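You operate a simulated robot arm through the tools that you are given. There is no shell and no other tool. Be economical: measure what you need, move in short steps, check, and stop when the job is done.

Carry out the task below with a simulated robot arm. There is one attempt and no reset: what you move stays moved.

TASK
Stack the filter marked "fuel" from the service bench top on top of the filter marked "OIL".
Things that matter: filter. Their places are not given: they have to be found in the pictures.

It is judged by the outcome, as a careful person would: the job done as asked, and still so three seconds after it is handed in. It fails if anything else is knocked over, pushed out of place, dropped, spilled or broken.

THE ROBOT
A 6-joint arm with a two-finger parallel gripper, fixed in place. Base frame: the origin is at the foot of the arm, x ahead of it, y to its left, z up; the work surface is at about z = 0.8. Lengths are in m, angles in rad, forces in N, time in s.
With the tool pointing down near the work surface it reaches from about 0.26 to 0.68 m from the base axis. Its first joint turns from -1.152 to 1.152 rad. Payload 2.9 kg.
Tool frame: the origin (TCP) lies between the finger pads and is the grasp point; the fingertips stand 0.03 m ahead of it; z points along the fingers, y is the line along which they close. The gripper opens to 0.11 m. The fingers are 0.02 m wide and 0.01 m thick; the gripper's body (0.048 by 0.112 m) begins 0.055 m behind the TCP.
Orientation is told as [roll, pitch, yaw] about the base's x, y, z axes, in that order, counted from this pose: with the fingers straight down and closing along the base's y, the tool's x points along the base's -x, its y along +y and its z along -z.

THE INTERFACE
- The arm moves only by the tool drive_tool. Its argument "commands" is a list of rows, each a list of 5 numbers: the closure, from 0 (fully open) to 1 (shut), then the shift along the tool's x, y, z in cm, then the turn about the tool's z in rad. In form: [[gripper, tx, ty, tz, twist], ...]. A call has 1 to 12 rows; each row is the pose to reach, as a shift and turn from the pose commanded when the call began, along the tool's axes at that moment. A row lasts 0.2 s, in which the tool goes at most 0.05 m and 0.15 rad; a call with a longer step from one row to the next is refused whole, and so is a gripper value outside its range. A pose out of reach is approached as far as the arm can. The call stops where the force on the tool passes 40 N (or 10 N more than at its start, if that is more) or the arm is blocked; 0.2 s more then pass. The fingers move at their own pace (about 0.108 m/s each) and stop on an object; they squeeze with about 35 N. The grip force told is the motor's: it shows also when the fingers shut on nothing. Time passes only in rows, and 0.2 s behind the last, so rows that repeat a pose let the fingers close. It gives the time, the measured TCP pose, the force on the tool (base axes), the opening and the grip force at its end, in the units of the frame above (readings bear some noise), and new pictures: "pictures" is both (left out), scene, wrist or none.
- Cameras (640 x 400 px; columns grow to the right, rows downward): "scene" is fixed at [0.079, 0.4347, 1.3844]; the picture's right is [-0.73, -0.68, 0.00], its down [-0.38, 0.41, -0.83] and it looks along [0.56, -0.61, -0.56] (base axes); focal length 285 px, centre (320, 200). "wrist" rides on the gripper at [-0.036, 0, -0.057] in the tool frame; the picture's right is [0.00, -1.00, 0.00], its down [0.97, 0.00, -0.24] and it looks along [0.24, 0.00, 0.97] (tool axes); focal length 218 px, centre (320, 200).
- point_at(camera, pixels): for up to 12 pixels [column, row] of the newest picture of that camera ("zoom" is the newest enlarged one), the place [x, y, z] in the base frame of the surface seen there, good to about 0.002 m. No time passes.
- inspect(camera, box): a new picture of the part [left, top, right, bottom] of that camera's present view, enlarged. No time passes.
- job_done(): hands the job in; it is judged then, once.

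Work in short steps. Measure before you move; look again where a grasp or a placing could have gone wrong, and mend it. You have 60 turns and 120 pictures in all, the two below and enlarged ones among them. Open the gripper and draw the arm clear of the work before you hand the job in, unless the task says otherwise; then end with one line.

The tools are called as name(argument=value, ...) on one line, values as JSON. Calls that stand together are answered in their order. drive_tool: Moves the arm, as the interface text tells. Its arguments: {"type":"object","properties":{"commands":{"type":"array","items":{"type":"array","items":{"type":"number"}}},"pictures":{"type":"string","enum":["both","scene","wrist","none"]}},"required":["commands"]} The other tools are called the same way: point_at (camera, pixels) gives the place of the surface under pixels of a picture; inspect (camera, box) takes an enlarged picture of a part of a camera's view; job_done () hands the job in.

At the start:

```text
t: 0.0
eef_pos: [0.413, 0.0391, 1.1677]
orientation: [0.0, 0.0, 0.001]
wrist_force: [-0.2, -0.2, 0.5]
finger_gap: 0.1099
gripper_force: 0.1
```

scene: 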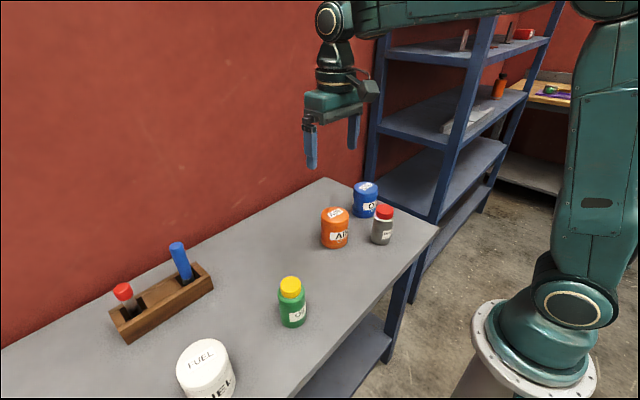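
wrist: 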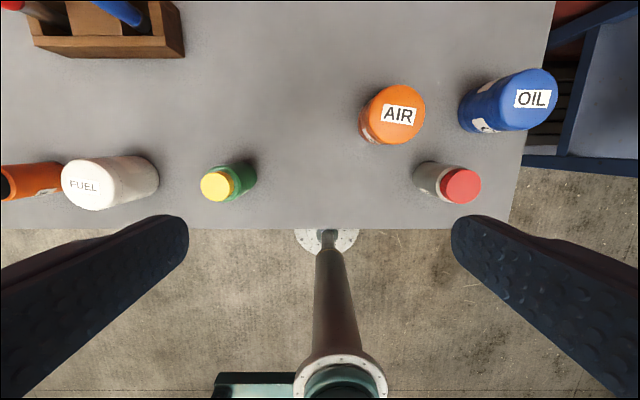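

The white FUEL filter appears at wrist (105,182), and blue OIL at wrist (515,98). I'll measure their tops and sides and the neighbours.

point_at(camera="wrist", pixels=[[63, 185], [85, 185], [108, 184], [88, 162], [88, 208], [150, 175], [533, 75], [533, 98], [556, 98], [512, 98], [533, 122], [470, 110]])

point_at(camera="scene", pixels=[[202, 354], [180, 370], [230, 352], [203, 341], [365, 186], [353, 186], [378, 187], [335, 213], [385, 210], [366, 182], [290, 350], [200, 368]])

inspect(camera="scene", box=[300, 160, 440, 260])

inspect(camera="wrist", box=[0, 120, 200, 245])

```text
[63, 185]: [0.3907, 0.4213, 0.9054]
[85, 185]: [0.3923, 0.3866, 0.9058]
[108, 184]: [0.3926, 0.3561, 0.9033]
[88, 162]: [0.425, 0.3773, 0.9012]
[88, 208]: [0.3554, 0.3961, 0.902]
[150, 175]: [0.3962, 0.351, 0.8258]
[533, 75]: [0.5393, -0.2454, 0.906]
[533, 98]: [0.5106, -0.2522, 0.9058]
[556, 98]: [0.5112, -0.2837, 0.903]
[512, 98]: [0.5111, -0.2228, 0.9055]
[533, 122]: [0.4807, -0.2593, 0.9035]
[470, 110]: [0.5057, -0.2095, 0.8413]
```

```text
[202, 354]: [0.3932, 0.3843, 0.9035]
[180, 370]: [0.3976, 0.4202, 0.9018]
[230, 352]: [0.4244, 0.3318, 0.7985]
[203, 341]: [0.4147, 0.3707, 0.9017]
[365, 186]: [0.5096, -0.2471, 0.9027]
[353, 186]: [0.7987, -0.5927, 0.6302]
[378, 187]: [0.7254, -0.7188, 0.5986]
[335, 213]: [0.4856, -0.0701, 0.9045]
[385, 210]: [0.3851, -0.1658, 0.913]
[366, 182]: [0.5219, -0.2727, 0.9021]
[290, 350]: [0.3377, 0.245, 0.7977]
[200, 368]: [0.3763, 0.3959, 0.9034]
```

```text
4.00 times, centred on (370, 210) of scene
```

zoom: 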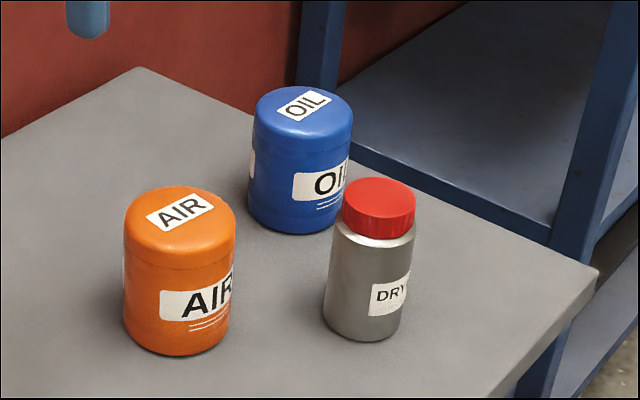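

```text
3.20 times, centred on (100, 182) of wrist
```

zoom: 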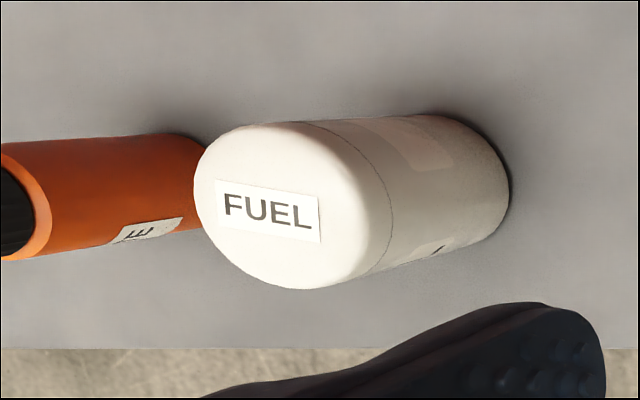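

FUEL's centre is near (0.391, 0.387) with its top at 0.904, and OIL's is near (0.511, -0.251) with its top at 0.905. I'll move over FUEL at height to see its neighbour.

drive_tool(commands=[[0, 0.4, 4.4, 0, 0], [0, 0.8, 8.8, 0, -0.14], [0, 1.2, 13.2, 0, -0.28], [0, 1.6, 17.6, 0, -0.42], [0, 2, 22, 0, -0.56], [0, 2.2, 26.4, 0, -0.7], [0, 2.2, 30.8, 0, -0.84], [0, 2.2, 34.7, 0, -0.98], [0, 2.2, 34.7, 0, -1.12], [0, 2.2, 34.7, 0, -1.26], [0, 2.2, 34.7, 0, -1.41], [0, 2.2, 34.7, 0, -1.55]])

```text
t: 2.6
eef_pos: [0.3889, 0.386, 1.1685]
orientation: [-0.001, 0.001, 1.554]
wrist_force: [0.1, -0.1, 0.4]
finger_gap: 0.1099
gripper_force: 0.1
```

scene: 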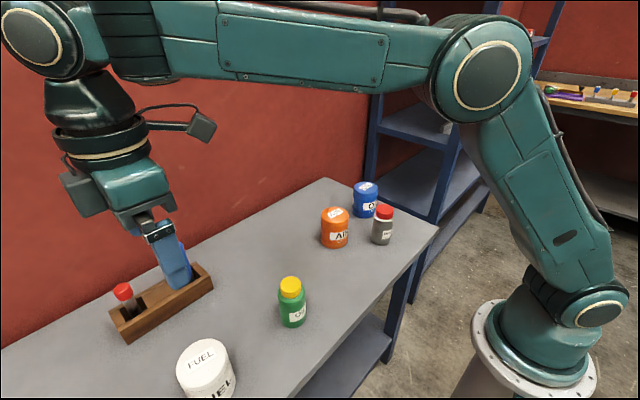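
wrist: 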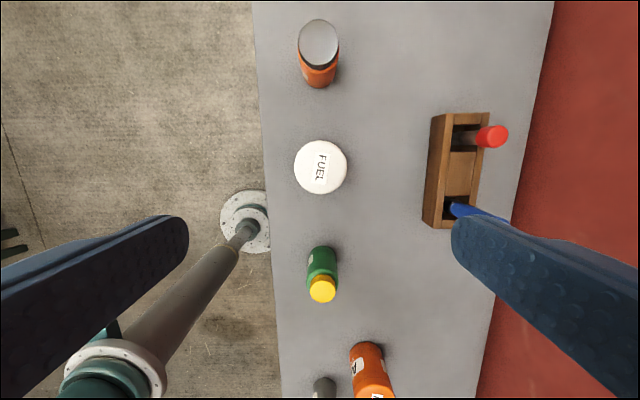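

The view is straight down on FUEL at (321,167), with the bottle at (319,45) well away. I'll measure the rim edges.

point_at(camera="wrist", pixels=[[296, 167], [346, 167], [321, 143], [321, 191], [321, 167], [319, 45], [322, 80], [342, 45], [432, 170], [440, 120]])

inspect(camera="wrist", box=[240, 117, 400, 217])

```text
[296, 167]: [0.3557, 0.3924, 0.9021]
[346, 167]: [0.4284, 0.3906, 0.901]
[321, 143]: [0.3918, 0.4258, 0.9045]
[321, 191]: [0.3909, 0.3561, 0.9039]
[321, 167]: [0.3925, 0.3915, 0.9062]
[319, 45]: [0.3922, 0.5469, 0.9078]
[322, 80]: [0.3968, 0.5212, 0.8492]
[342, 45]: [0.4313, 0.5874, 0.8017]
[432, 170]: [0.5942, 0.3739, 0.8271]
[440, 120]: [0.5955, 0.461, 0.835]
```

```text
4.00 times, centred on (320, 167) of wrist
```

zoom: 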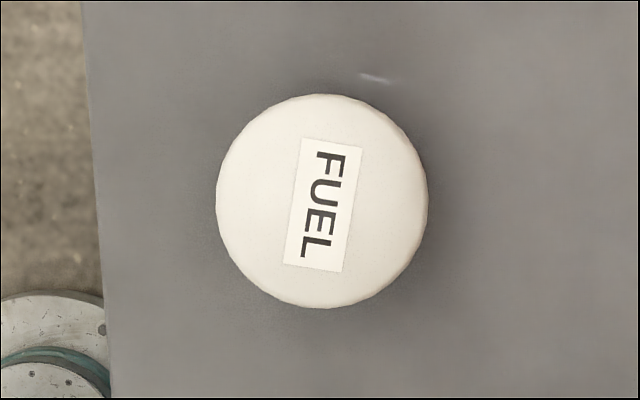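

The centre is (0.392, 0.391) with a radius of about 0.037. I'll descend with the open fingers straddling it along x.

drive_tool(commands=[[0, -0.5, -0.3, 4, -0.015], [0, -0.5, -0.3, 8.5, -0.015], [0, -0.5, -0.3, 13, -0.015], [0, -0.5, -0.3, 17.5, -0.015], [0, -0.5, -0.3, 21, -0.015], [0, -0.5, -0.3, 23, -0.015]])

```text
t: 4.0
eef_pos: [0.3925, 0.3871, 0.9345]
orientation: [0.001, -0.001, 1.566]
wrist_force: [-0.9, 0.6, -0.3]
finger_gap: 0.1099
gripper_force: 0.0
```

scene: 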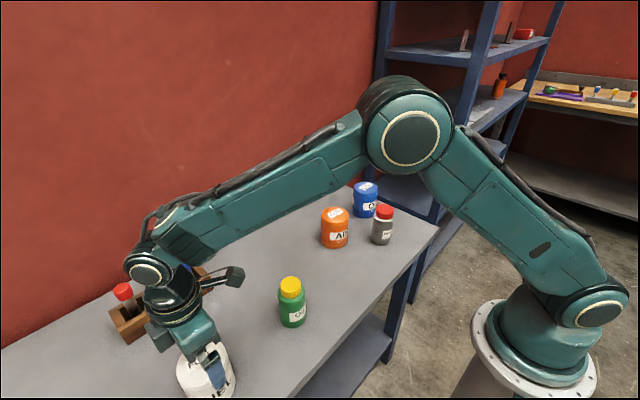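
wrist: 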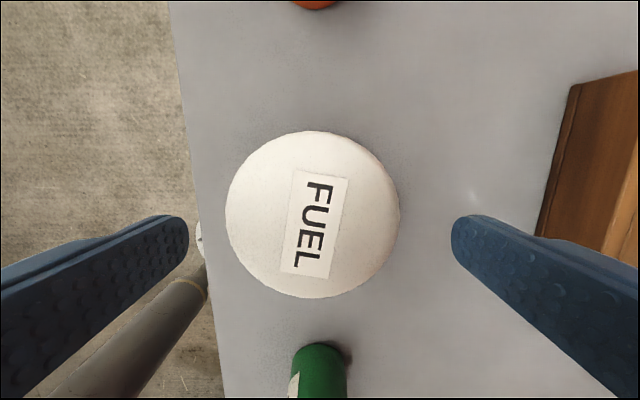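

Fingers straddle the filter at (312,215); TCP y reads 0.387. I'll remeasure the rim along y before the last part.

point_at(camera="wrist", pixels=[[227, 215], [399, 215], [312, 133], [312, 297], [312, 215]])

drive_tool(commands=[[0, 0, 0, 0, 0]], pictures="none")

```text
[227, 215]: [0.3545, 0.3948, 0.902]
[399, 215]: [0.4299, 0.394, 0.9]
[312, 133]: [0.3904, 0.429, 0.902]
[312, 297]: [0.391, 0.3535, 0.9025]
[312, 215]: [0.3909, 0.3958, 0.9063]
```

```text
t: 4.4
eef_pos: [0.3917, 0.3882, 0.9349]
orientation: [0.001, 0.002, 1.566]
wrist_force: [-0.4, 0.1, -0.6]
finger_gap: 0.1101
gripper_force: 0.0
```

Centre y is 0.391, so I shift 3 mm, descend to about z 0.868 and close.

drive_tool(commands=[[0, -0.3, 0, 3, 0], [0, -0.3, 0, 5.5, 0], [0, -0.3, 0, 6.7, 0], [0, -0.3, 0, 6.7, 0], [1, -0.3, 0, 6.7, 0], [1, -0.3, 0, 6.7, 0], [1, -0.3, 0, 6.7, 0], [1, -0.3, 0, 6.7, 0]])

```text
t: 6.2
eef_pos: [0.3917, 0.393, 0.8698]
orientation: [0.0, 0.001, 1.565]
wrist_force: [0.2, 0.1, -0.1]
finger_gap: 0.0795
gripper_force: 34.9
```

scene: 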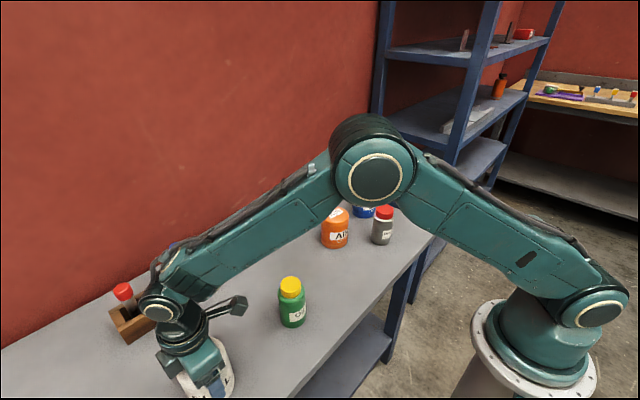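
wrist: 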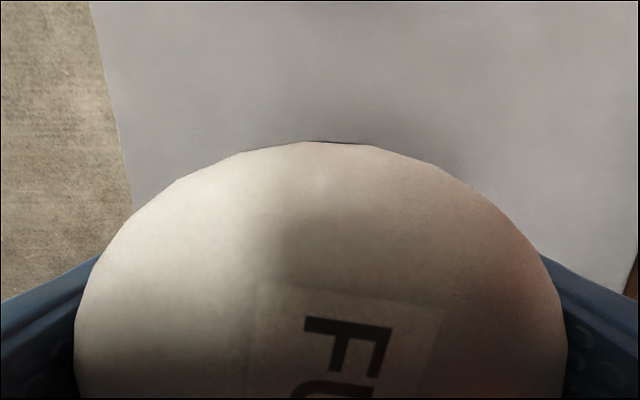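

Gripped at a 0.0795 m opening. I lift slowly and straight up.

drive_tool(commands=[[1, 0, 0, -1, 0], [1, 0, 0, -3, 0], [1, 0, 0, -6, 0], [1, 0, 0, -9, 0], [1, 0, 0, -12, 0], [1, 0, 0, -15, 0], [1, 0, 0, -18, 0], [1, 0, 0, -20, 0], [1, 0, 0, -20, 0]])

```text
t: 8.2
eef_pos: [0.3917, 0.3941, 1.0722]
orientation: [0.0, 0.001, 1.566]
wrist_force: [0.4, -0.5, -3.2]
finger_gap: 0.0796
gripper_force: 34.7
```

scene: 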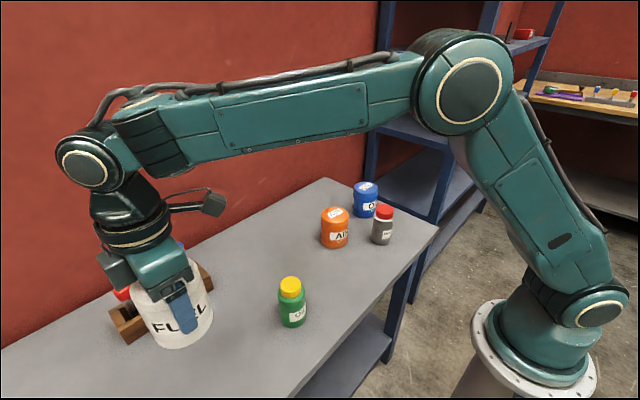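
wrist: 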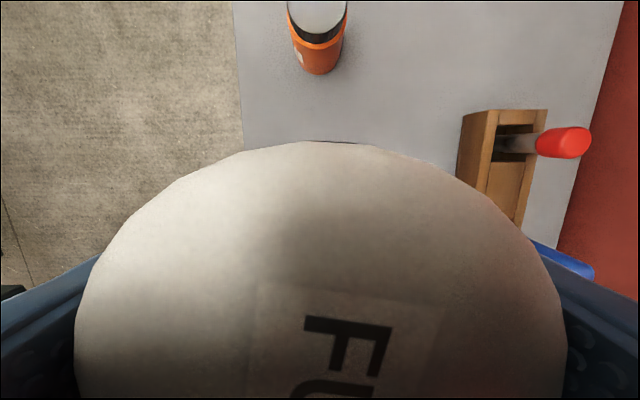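

Held securely, bottom at about 1.00. Now I measure OIL precisely in an enlarged scene view.

inspect(camera="scene", box=[333, 172, 397, 212])

```text
10.00 times, centred on (365, 192) of scene
```

zoom: 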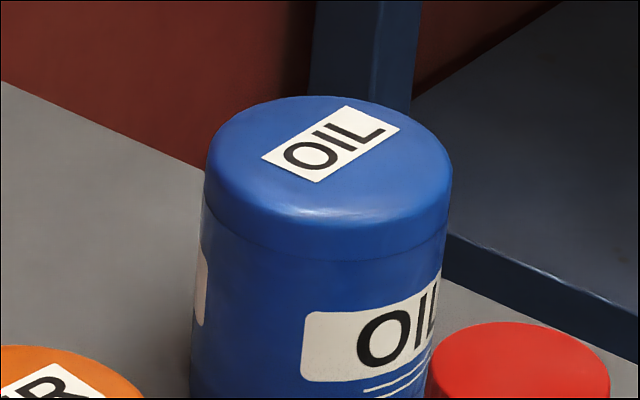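

point_at(camera="zoom", pixels=[[330, 145], [320, 99], [330, 208], [215, 150], [445, 160], [270, 108], [410, 118], [240, 195], [420, 200], [262, 157], [400, 127], [345, 106]])

```text
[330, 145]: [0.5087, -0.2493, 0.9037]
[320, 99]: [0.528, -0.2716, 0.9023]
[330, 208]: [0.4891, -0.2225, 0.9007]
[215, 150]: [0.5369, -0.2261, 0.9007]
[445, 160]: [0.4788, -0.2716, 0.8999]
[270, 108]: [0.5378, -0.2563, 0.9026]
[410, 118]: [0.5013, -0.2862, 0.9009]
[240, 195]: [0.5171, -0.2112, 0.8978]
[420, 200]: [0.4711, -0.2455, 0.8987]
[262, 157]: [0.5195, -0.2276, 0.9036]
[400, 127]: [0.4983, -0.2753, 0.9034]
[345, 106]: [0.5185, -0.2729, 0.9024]
```

OIL centre is about (0.509, -0.249). I carry the filter at this height toward y≈-0.12, turning back to yaw 0.

drive_tool(commands=[[1, 2, 0, 0, 0.1], [1, 6, 0, 0, 0.23], [1, 10.5, 0, 0, 0.36], [1, 15, 0, 0, 0.5], [1, 19.5, 0, 0, 0.64], [1, 24, 0, 0, 0.78], [1, 28.5, 0, 0, 0.92], [1, 33, 0, 0, 1.06], [1, 37.5, 0, 0, 1.2], [1, 42, 0, 0, 1.33], [1, 46.5, 0, 0, 1.46], [1, 50, 0, 0, 1.566]])

```text
t: 10.8
eef_pos: [0.3891, -0.1043, 1.0732]
orientation: [0.0, 0.0, -0.003]
wrist_force: [0.1, -0.6, -3.7]
finger_gap: 0.0797
gripper_force: 35.1
```

scene: 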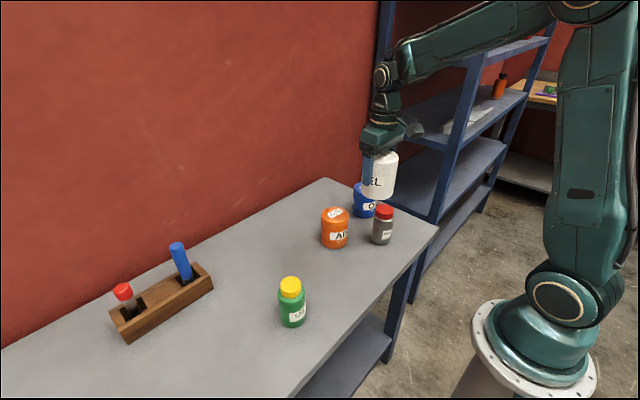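
wrist: 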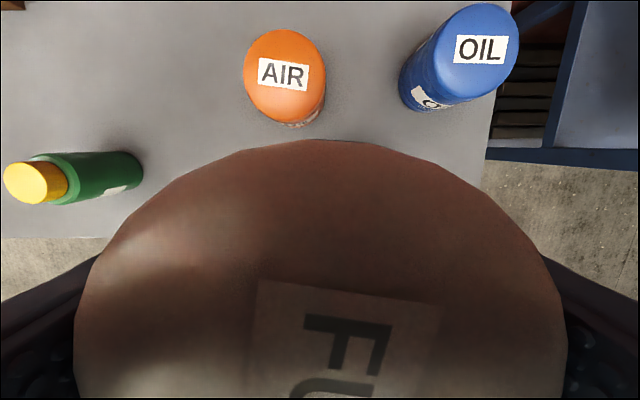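

OIL is visible at (478,50). I slide along y so it stands straight ahead.

drive_tool(commands=[[1, 0, -3, 0, 0], [1, 0, -7, 0, 0], [1, 0, -11, 0, 0], [1, 0, -14, 0, 0], [1, 0, -14.4, 0, 0], [1, 0, -14.4, 0, 0]])

inspect(camera="wrist", box=[240, 0, 400, 100])

```text
t: 12.2
eef_pos: [0.3904, -0.2503, 1.0732]
orientation: [-0.001, 0.002, 0.0]
wrist_force: [-0.2, -0.5, -3.3]
finger_gap: 0.0793
gripper_force: 35.2
```

scene: 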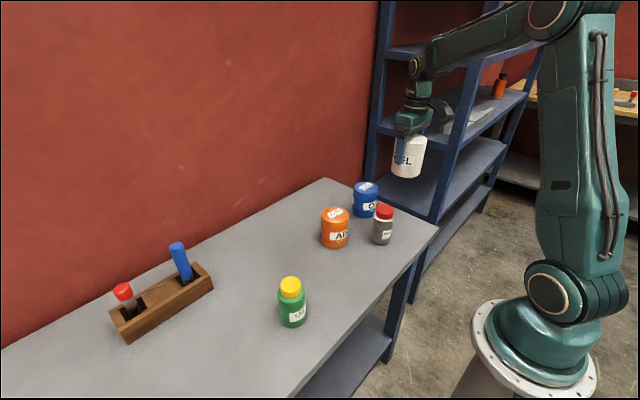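
wrist: 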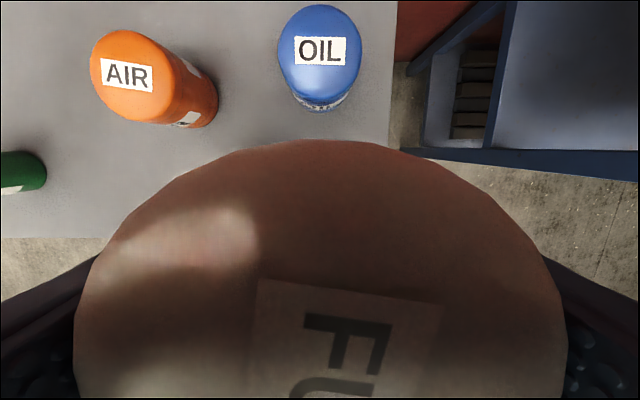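

```text
4.00 times, centred on (320, 50) of wrist
```

zoom: 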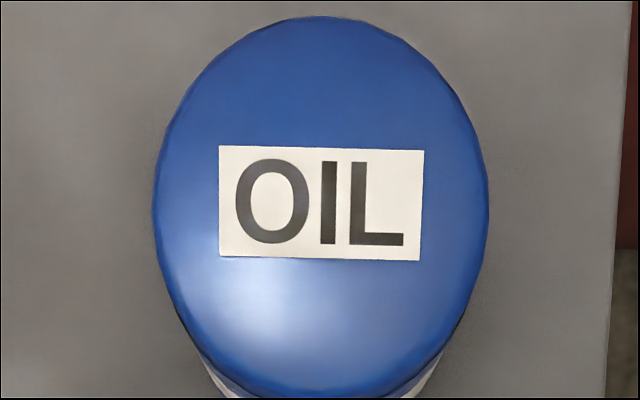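

point_at(camera="zoom", pixels=[[158, 200], [484, 200], [320, 22], [320, 385], [320, 200], [219, 146], [425, 150], [419, 261], [219, 256]])

```text
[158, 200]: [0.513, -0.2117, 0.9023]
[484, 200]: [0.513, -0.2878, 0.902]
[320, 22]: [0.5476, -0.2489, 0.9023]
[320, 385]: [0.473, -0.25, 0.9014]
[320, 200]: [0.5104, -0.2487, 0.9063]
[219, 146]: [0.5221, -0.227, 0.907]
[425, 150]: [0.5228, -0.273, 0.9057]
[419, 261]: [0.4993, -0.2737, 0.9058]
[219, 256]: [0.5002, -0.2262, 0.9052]
```

OIL centre is (0.5105, -0.2497). I move 12.1 cm ahead, above it at the same height, then descend partway.

drive_tool(commands=[[1, -3, 0, 0, 0], [1, -6.5, 0, 0, 0], [1, -10, 0, 0, 0], [1, -12.1, 0, 0, 0], [1, -12.1, 0, 2, 0], [1, -12.1, 0, 5, 0], [1, -12.1, 0, 7, 0], [1, -12.1, 0, 7, 0]])

inspect(camera="scene", box=[310, 130, 430, 230])

```text
t: 14.0
eef_pos: [0.5109, -0.2514, 1.001]
orientation: [-0.002, 0.0, 0.0]
wrist_force: [0.5, -0.1, -4.0]
finger_gap: 0.0794
gripper_force: 35.2
```

scene: 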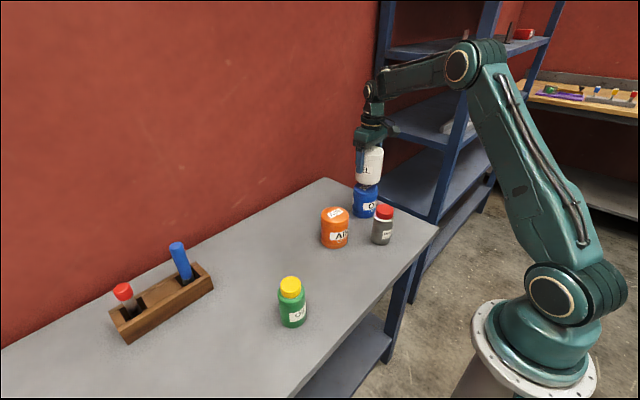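
wrist: 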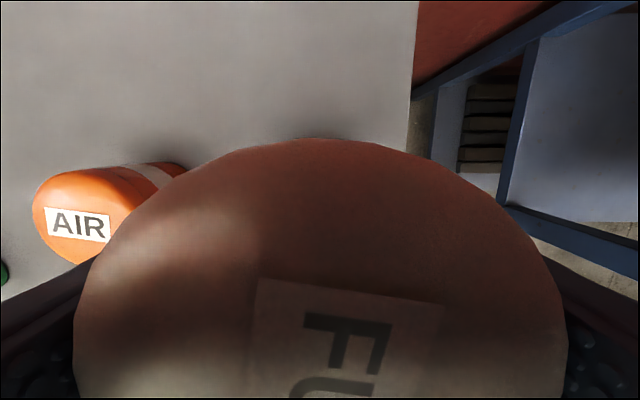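

```text
4.00 times, centred on (370, 180) of scene
```

zoom: 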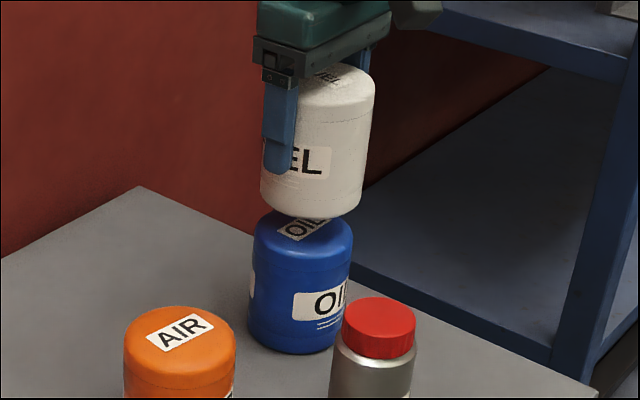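

It looks aligned, with the bottom about 2.4 cm above OIL. I lower it slowly until contact.

drive_tool(commands=[[1, 0, 0.1, 0.8, 0], [1, 0, 0.1, 1.4, 0], [1, 0, 0.1, 1.8, 0], [1, 0, 0.1, 2.0, 0], [1, 0, 0.1, 2.15, 0], [1, 0, 0.1, 2.15, 0]], pictures="none")

inspect(camera="scene", box=[333, 165, 397, 205])

```text
t: 15.4
eef_pos: [0.5115, -0.2507, 0.9789]
orientation: [0.0, 0.0, -0.003]
wrist_force: [-0.4, 0.5, -3.2]
finger_gap: 0.0793
gripper_force: 35.4
```

```text
10.00 times, centred on (365, 185) of scene
```

zoom: 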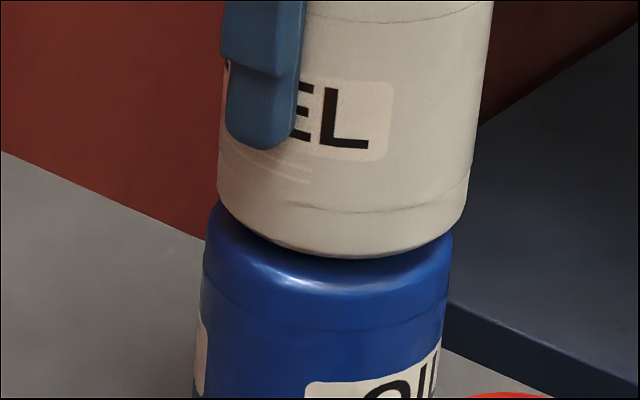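

Nearly touching. I check the side-to-side alignment with silhouette points.

point_at(camera="zoom", pixels=[[222, 190], [466, 190], [345, 190], [209, 255], [448, 255], [330, 300], [345, 220], [206, 285], [445, 285]])

```text
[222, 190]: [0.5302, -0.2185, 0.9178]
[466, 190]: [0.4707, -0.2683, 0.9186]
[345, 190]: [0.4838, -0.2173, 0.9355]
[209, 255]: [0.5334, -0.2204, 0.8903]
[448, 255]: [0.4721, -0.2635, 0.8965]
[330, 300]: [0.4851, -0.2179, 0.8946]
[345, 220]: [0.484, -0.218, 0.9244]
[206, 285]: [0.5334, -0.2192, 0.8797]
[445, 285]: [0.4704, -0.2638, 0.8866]
```

The offset is about 2–3 mm toward (-x, -y). I correct it while still free, then lower to contact.

drive_tool(commands=[[1, -0.2, 0.15, 0, 0], [1, -0.2, 0.15, 0, 0], [1, -0.2, 0.15, 0.1, 0], [1, -0.2, 0.15, 0.2, 0], [1, -0.2, 0.15, 0.2, 0]], pictures="none")

inspect(camera="scene", box=[333, 165, 397, 205])

```text
t: 16.6
eef_pos: [0.5135, -0.2481, 0.9772]
orientation: [-0.001, 0.0, -0.002]
wrist_force: [-0.4, -0.5, -3.3]
finger_gap: 0.0795
gripper_force: 35.6
```

```text
10.00 times, centred on (365, 185) of scene
```

zoom: 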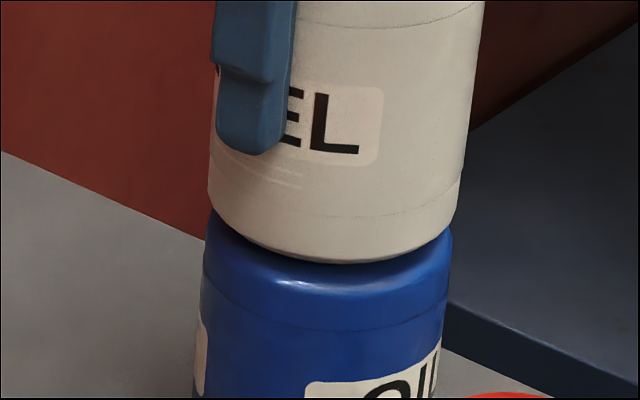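

Well centred now, but the force is still unchanged. I lower in 1 mm steps to feel contact.

drive_tool(commands=[[1, 0, 0, 0.1, 0], [1, 0, 0, 0.1, 0]], pictures="none")

```text
t: 17.2
eef_pos: [0.5125, -0.2489, 0.9756]
orientation: [0.0, 0.002, -0.003]
wrist_force: [0.0, 0.4, -3.3]
finger_gap: 0.0792
gripper_force: 34.5
```

drive_tool(commands=[[1, 0, 0, 0.1, 0], [1, 0, 0, 0.1, 0]], pictures="none")

```text
t: 17.8
eef_pos: [0.5133, -0.2478, 0.9752]
orientation: [0.001, 0.0, -0.002]
wrist_force: [1.3, 0.3, -4.1]
finger_gap: 0.0794
gripper_force: 34.8
```

drive_tool(commands=[[1, 0, 0, 0.1, 0], [1, 0, 0, 0.1, 0]], pictures="none")

inspect(camera="scene", box=[333, 165, 397, 205])

```text
t: 18.4
eef_pos: [0.5126, -0.2489, 0.9736]
orientation: [0.001, 0.001, -0.001]
wrist_force: [0.4, -0.1, -4.4]
finger_gap: 0.0793
gripper_force: 34.9
```

```text
10.00 times, centred on (365, 185) of scene
```

zoom: 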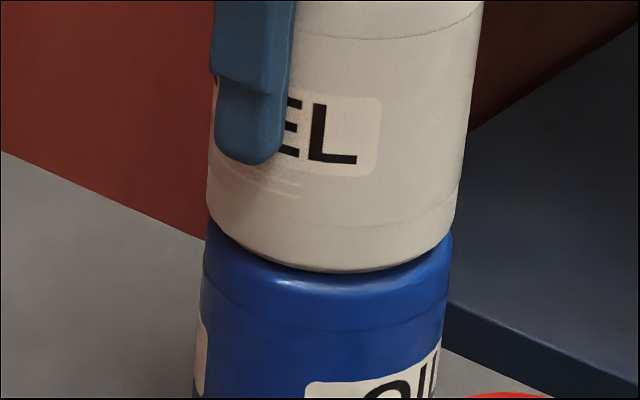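

No contact yet; I continue in 1 mm steps.

drive_tool(commands=[[1, 0, 0, 0.1, 0], [1, 0, 0, 0.1, 0]], pictures="none")

```text
t: 19.0
eef_pos: [0.5131, -0.2495, 0.9736]
orientation: [-0.001, -0.001, -0.002]
wrist_force: [-0.9, -0.7, 2.1]
finger_gap: 0.0795
gripper_force: 35.0
```

The force jumped by about 6 N, so it is seated. I open in place.

drive_tool(commands=[[0.2, 0, 0, 0, 0], [0, 0, 0, 0, 0], [0, 0, 0, 0, 0], [0, 0, 0, 0, 0]])

inspect(camera="scene", box=[310, 130, 430, 230])

```text
t: 20.0
eef_pos: [0.5131, -0.2484, 0.9733]
orientation: [-0.002, 0.002, -0.001]
wrist_force: [0.0, 0.4, 0.4]
finger_gap: 0.1099
gripper_force: 0.1
```

scene: 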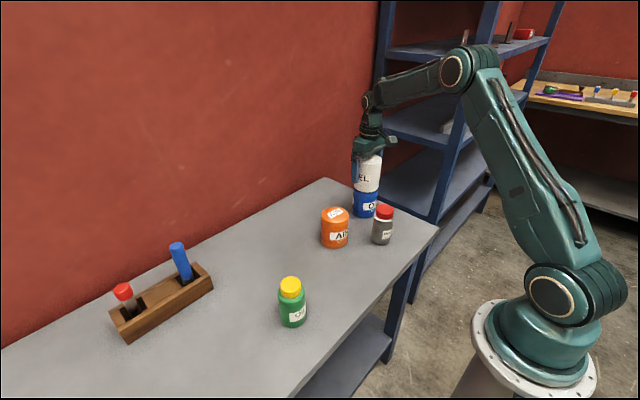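
wrist: 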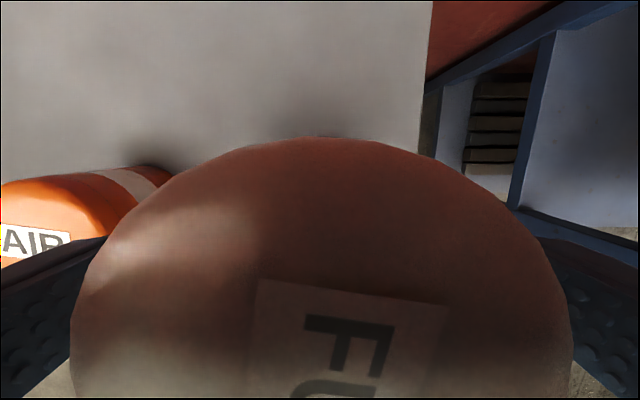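

```text
4.00 times, centred on (370, 180) of scene
```

zoom: 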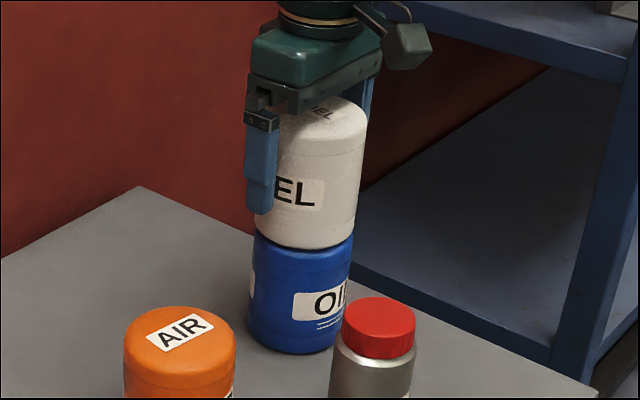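

The stack stands with the fingers clear of it. I rise straight up, then draw back.

drive_tool(commands=[[0, 0, 0, -1, 0], [0, 0, 0, -3, 0], [0, 0, 0, -6, 0], [0, 0, 0, -10, 0], [0, 0, 0, -14, 0], [0, 0, 0, -16, 0], [0, 4, 2, -16, 0], [0, 8, 6, -16, 0], [0, 11, 10, -16, 0], [0, 11, 14, -16, 0], [0, 11, 14, -16, 0]])

inspect(camera="scene", box=[310, 130, 430, 230])

```text
refused: row 8 steps farther than a row can; nothing moved
```

```text
4.00 times, centred on (370, 180) of scene
```

zoom: 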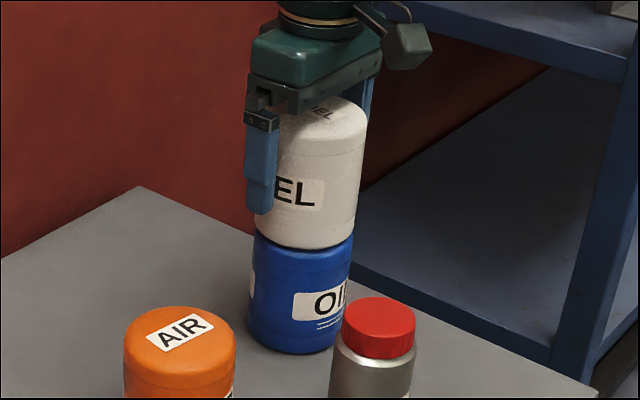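

One step was too long; I use smaller ones.

drive_tool(commands=[[0, 0, 0, -1, 0], [0, 0, 0, -3, 0], [0, 0, 0, -6, 0], [0, 0, 0, -10, 0], [0, 0, 0, -14, 0], [0, 0, 0, -17, 0], [0, 3, 2, -17, 0], [0, 6, 5, -17, 0], [0, 9, 8, -17, 0], [0, 11, 11, -17, 0], [0, 12, 14, -17, 0], [0, 12, 14, -17, 0]])

inspect(camera="scene", box=[310, 130, 430, 230])

```text
t: 22.6
eef_pos: [0.3914, -0.1074, 1.1414]
orientation: [-0.001, 0.001, -0.004]
wrist_force: [0.9, 0.9, -0.2]
finger_gap: 0.1101
gripper_force: 0.1
```

scene: 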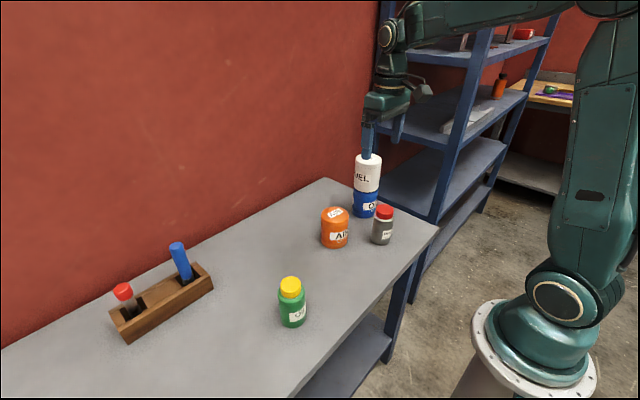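
wrist: 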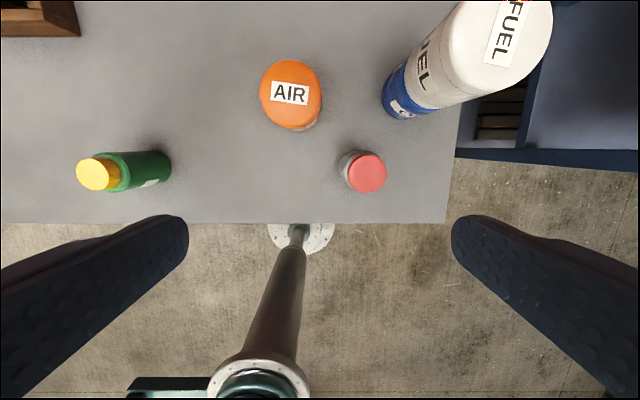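

```text
4.00 times, centred on (370, 180) of scene
```

zoom: 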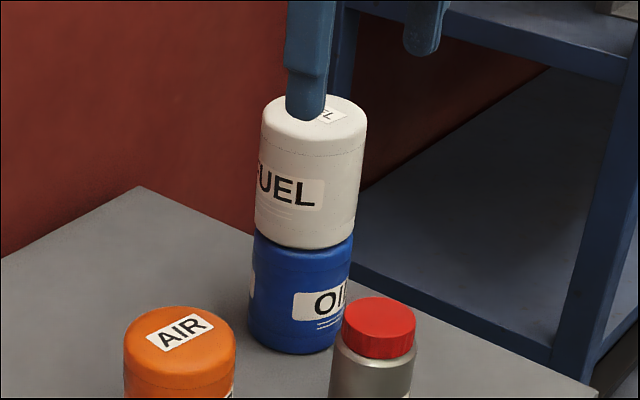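

The FUEL filter stands steady on OIL, nothing else has moved, and the arm is clear. I hand the job in.

job_done()

```text
The job is handed in.
```

The "FUEL" filter is stacked on top of the "OIL" filter; it stood steady when I handed the job in, with the gripper open, the arm clear and nothing else moved.
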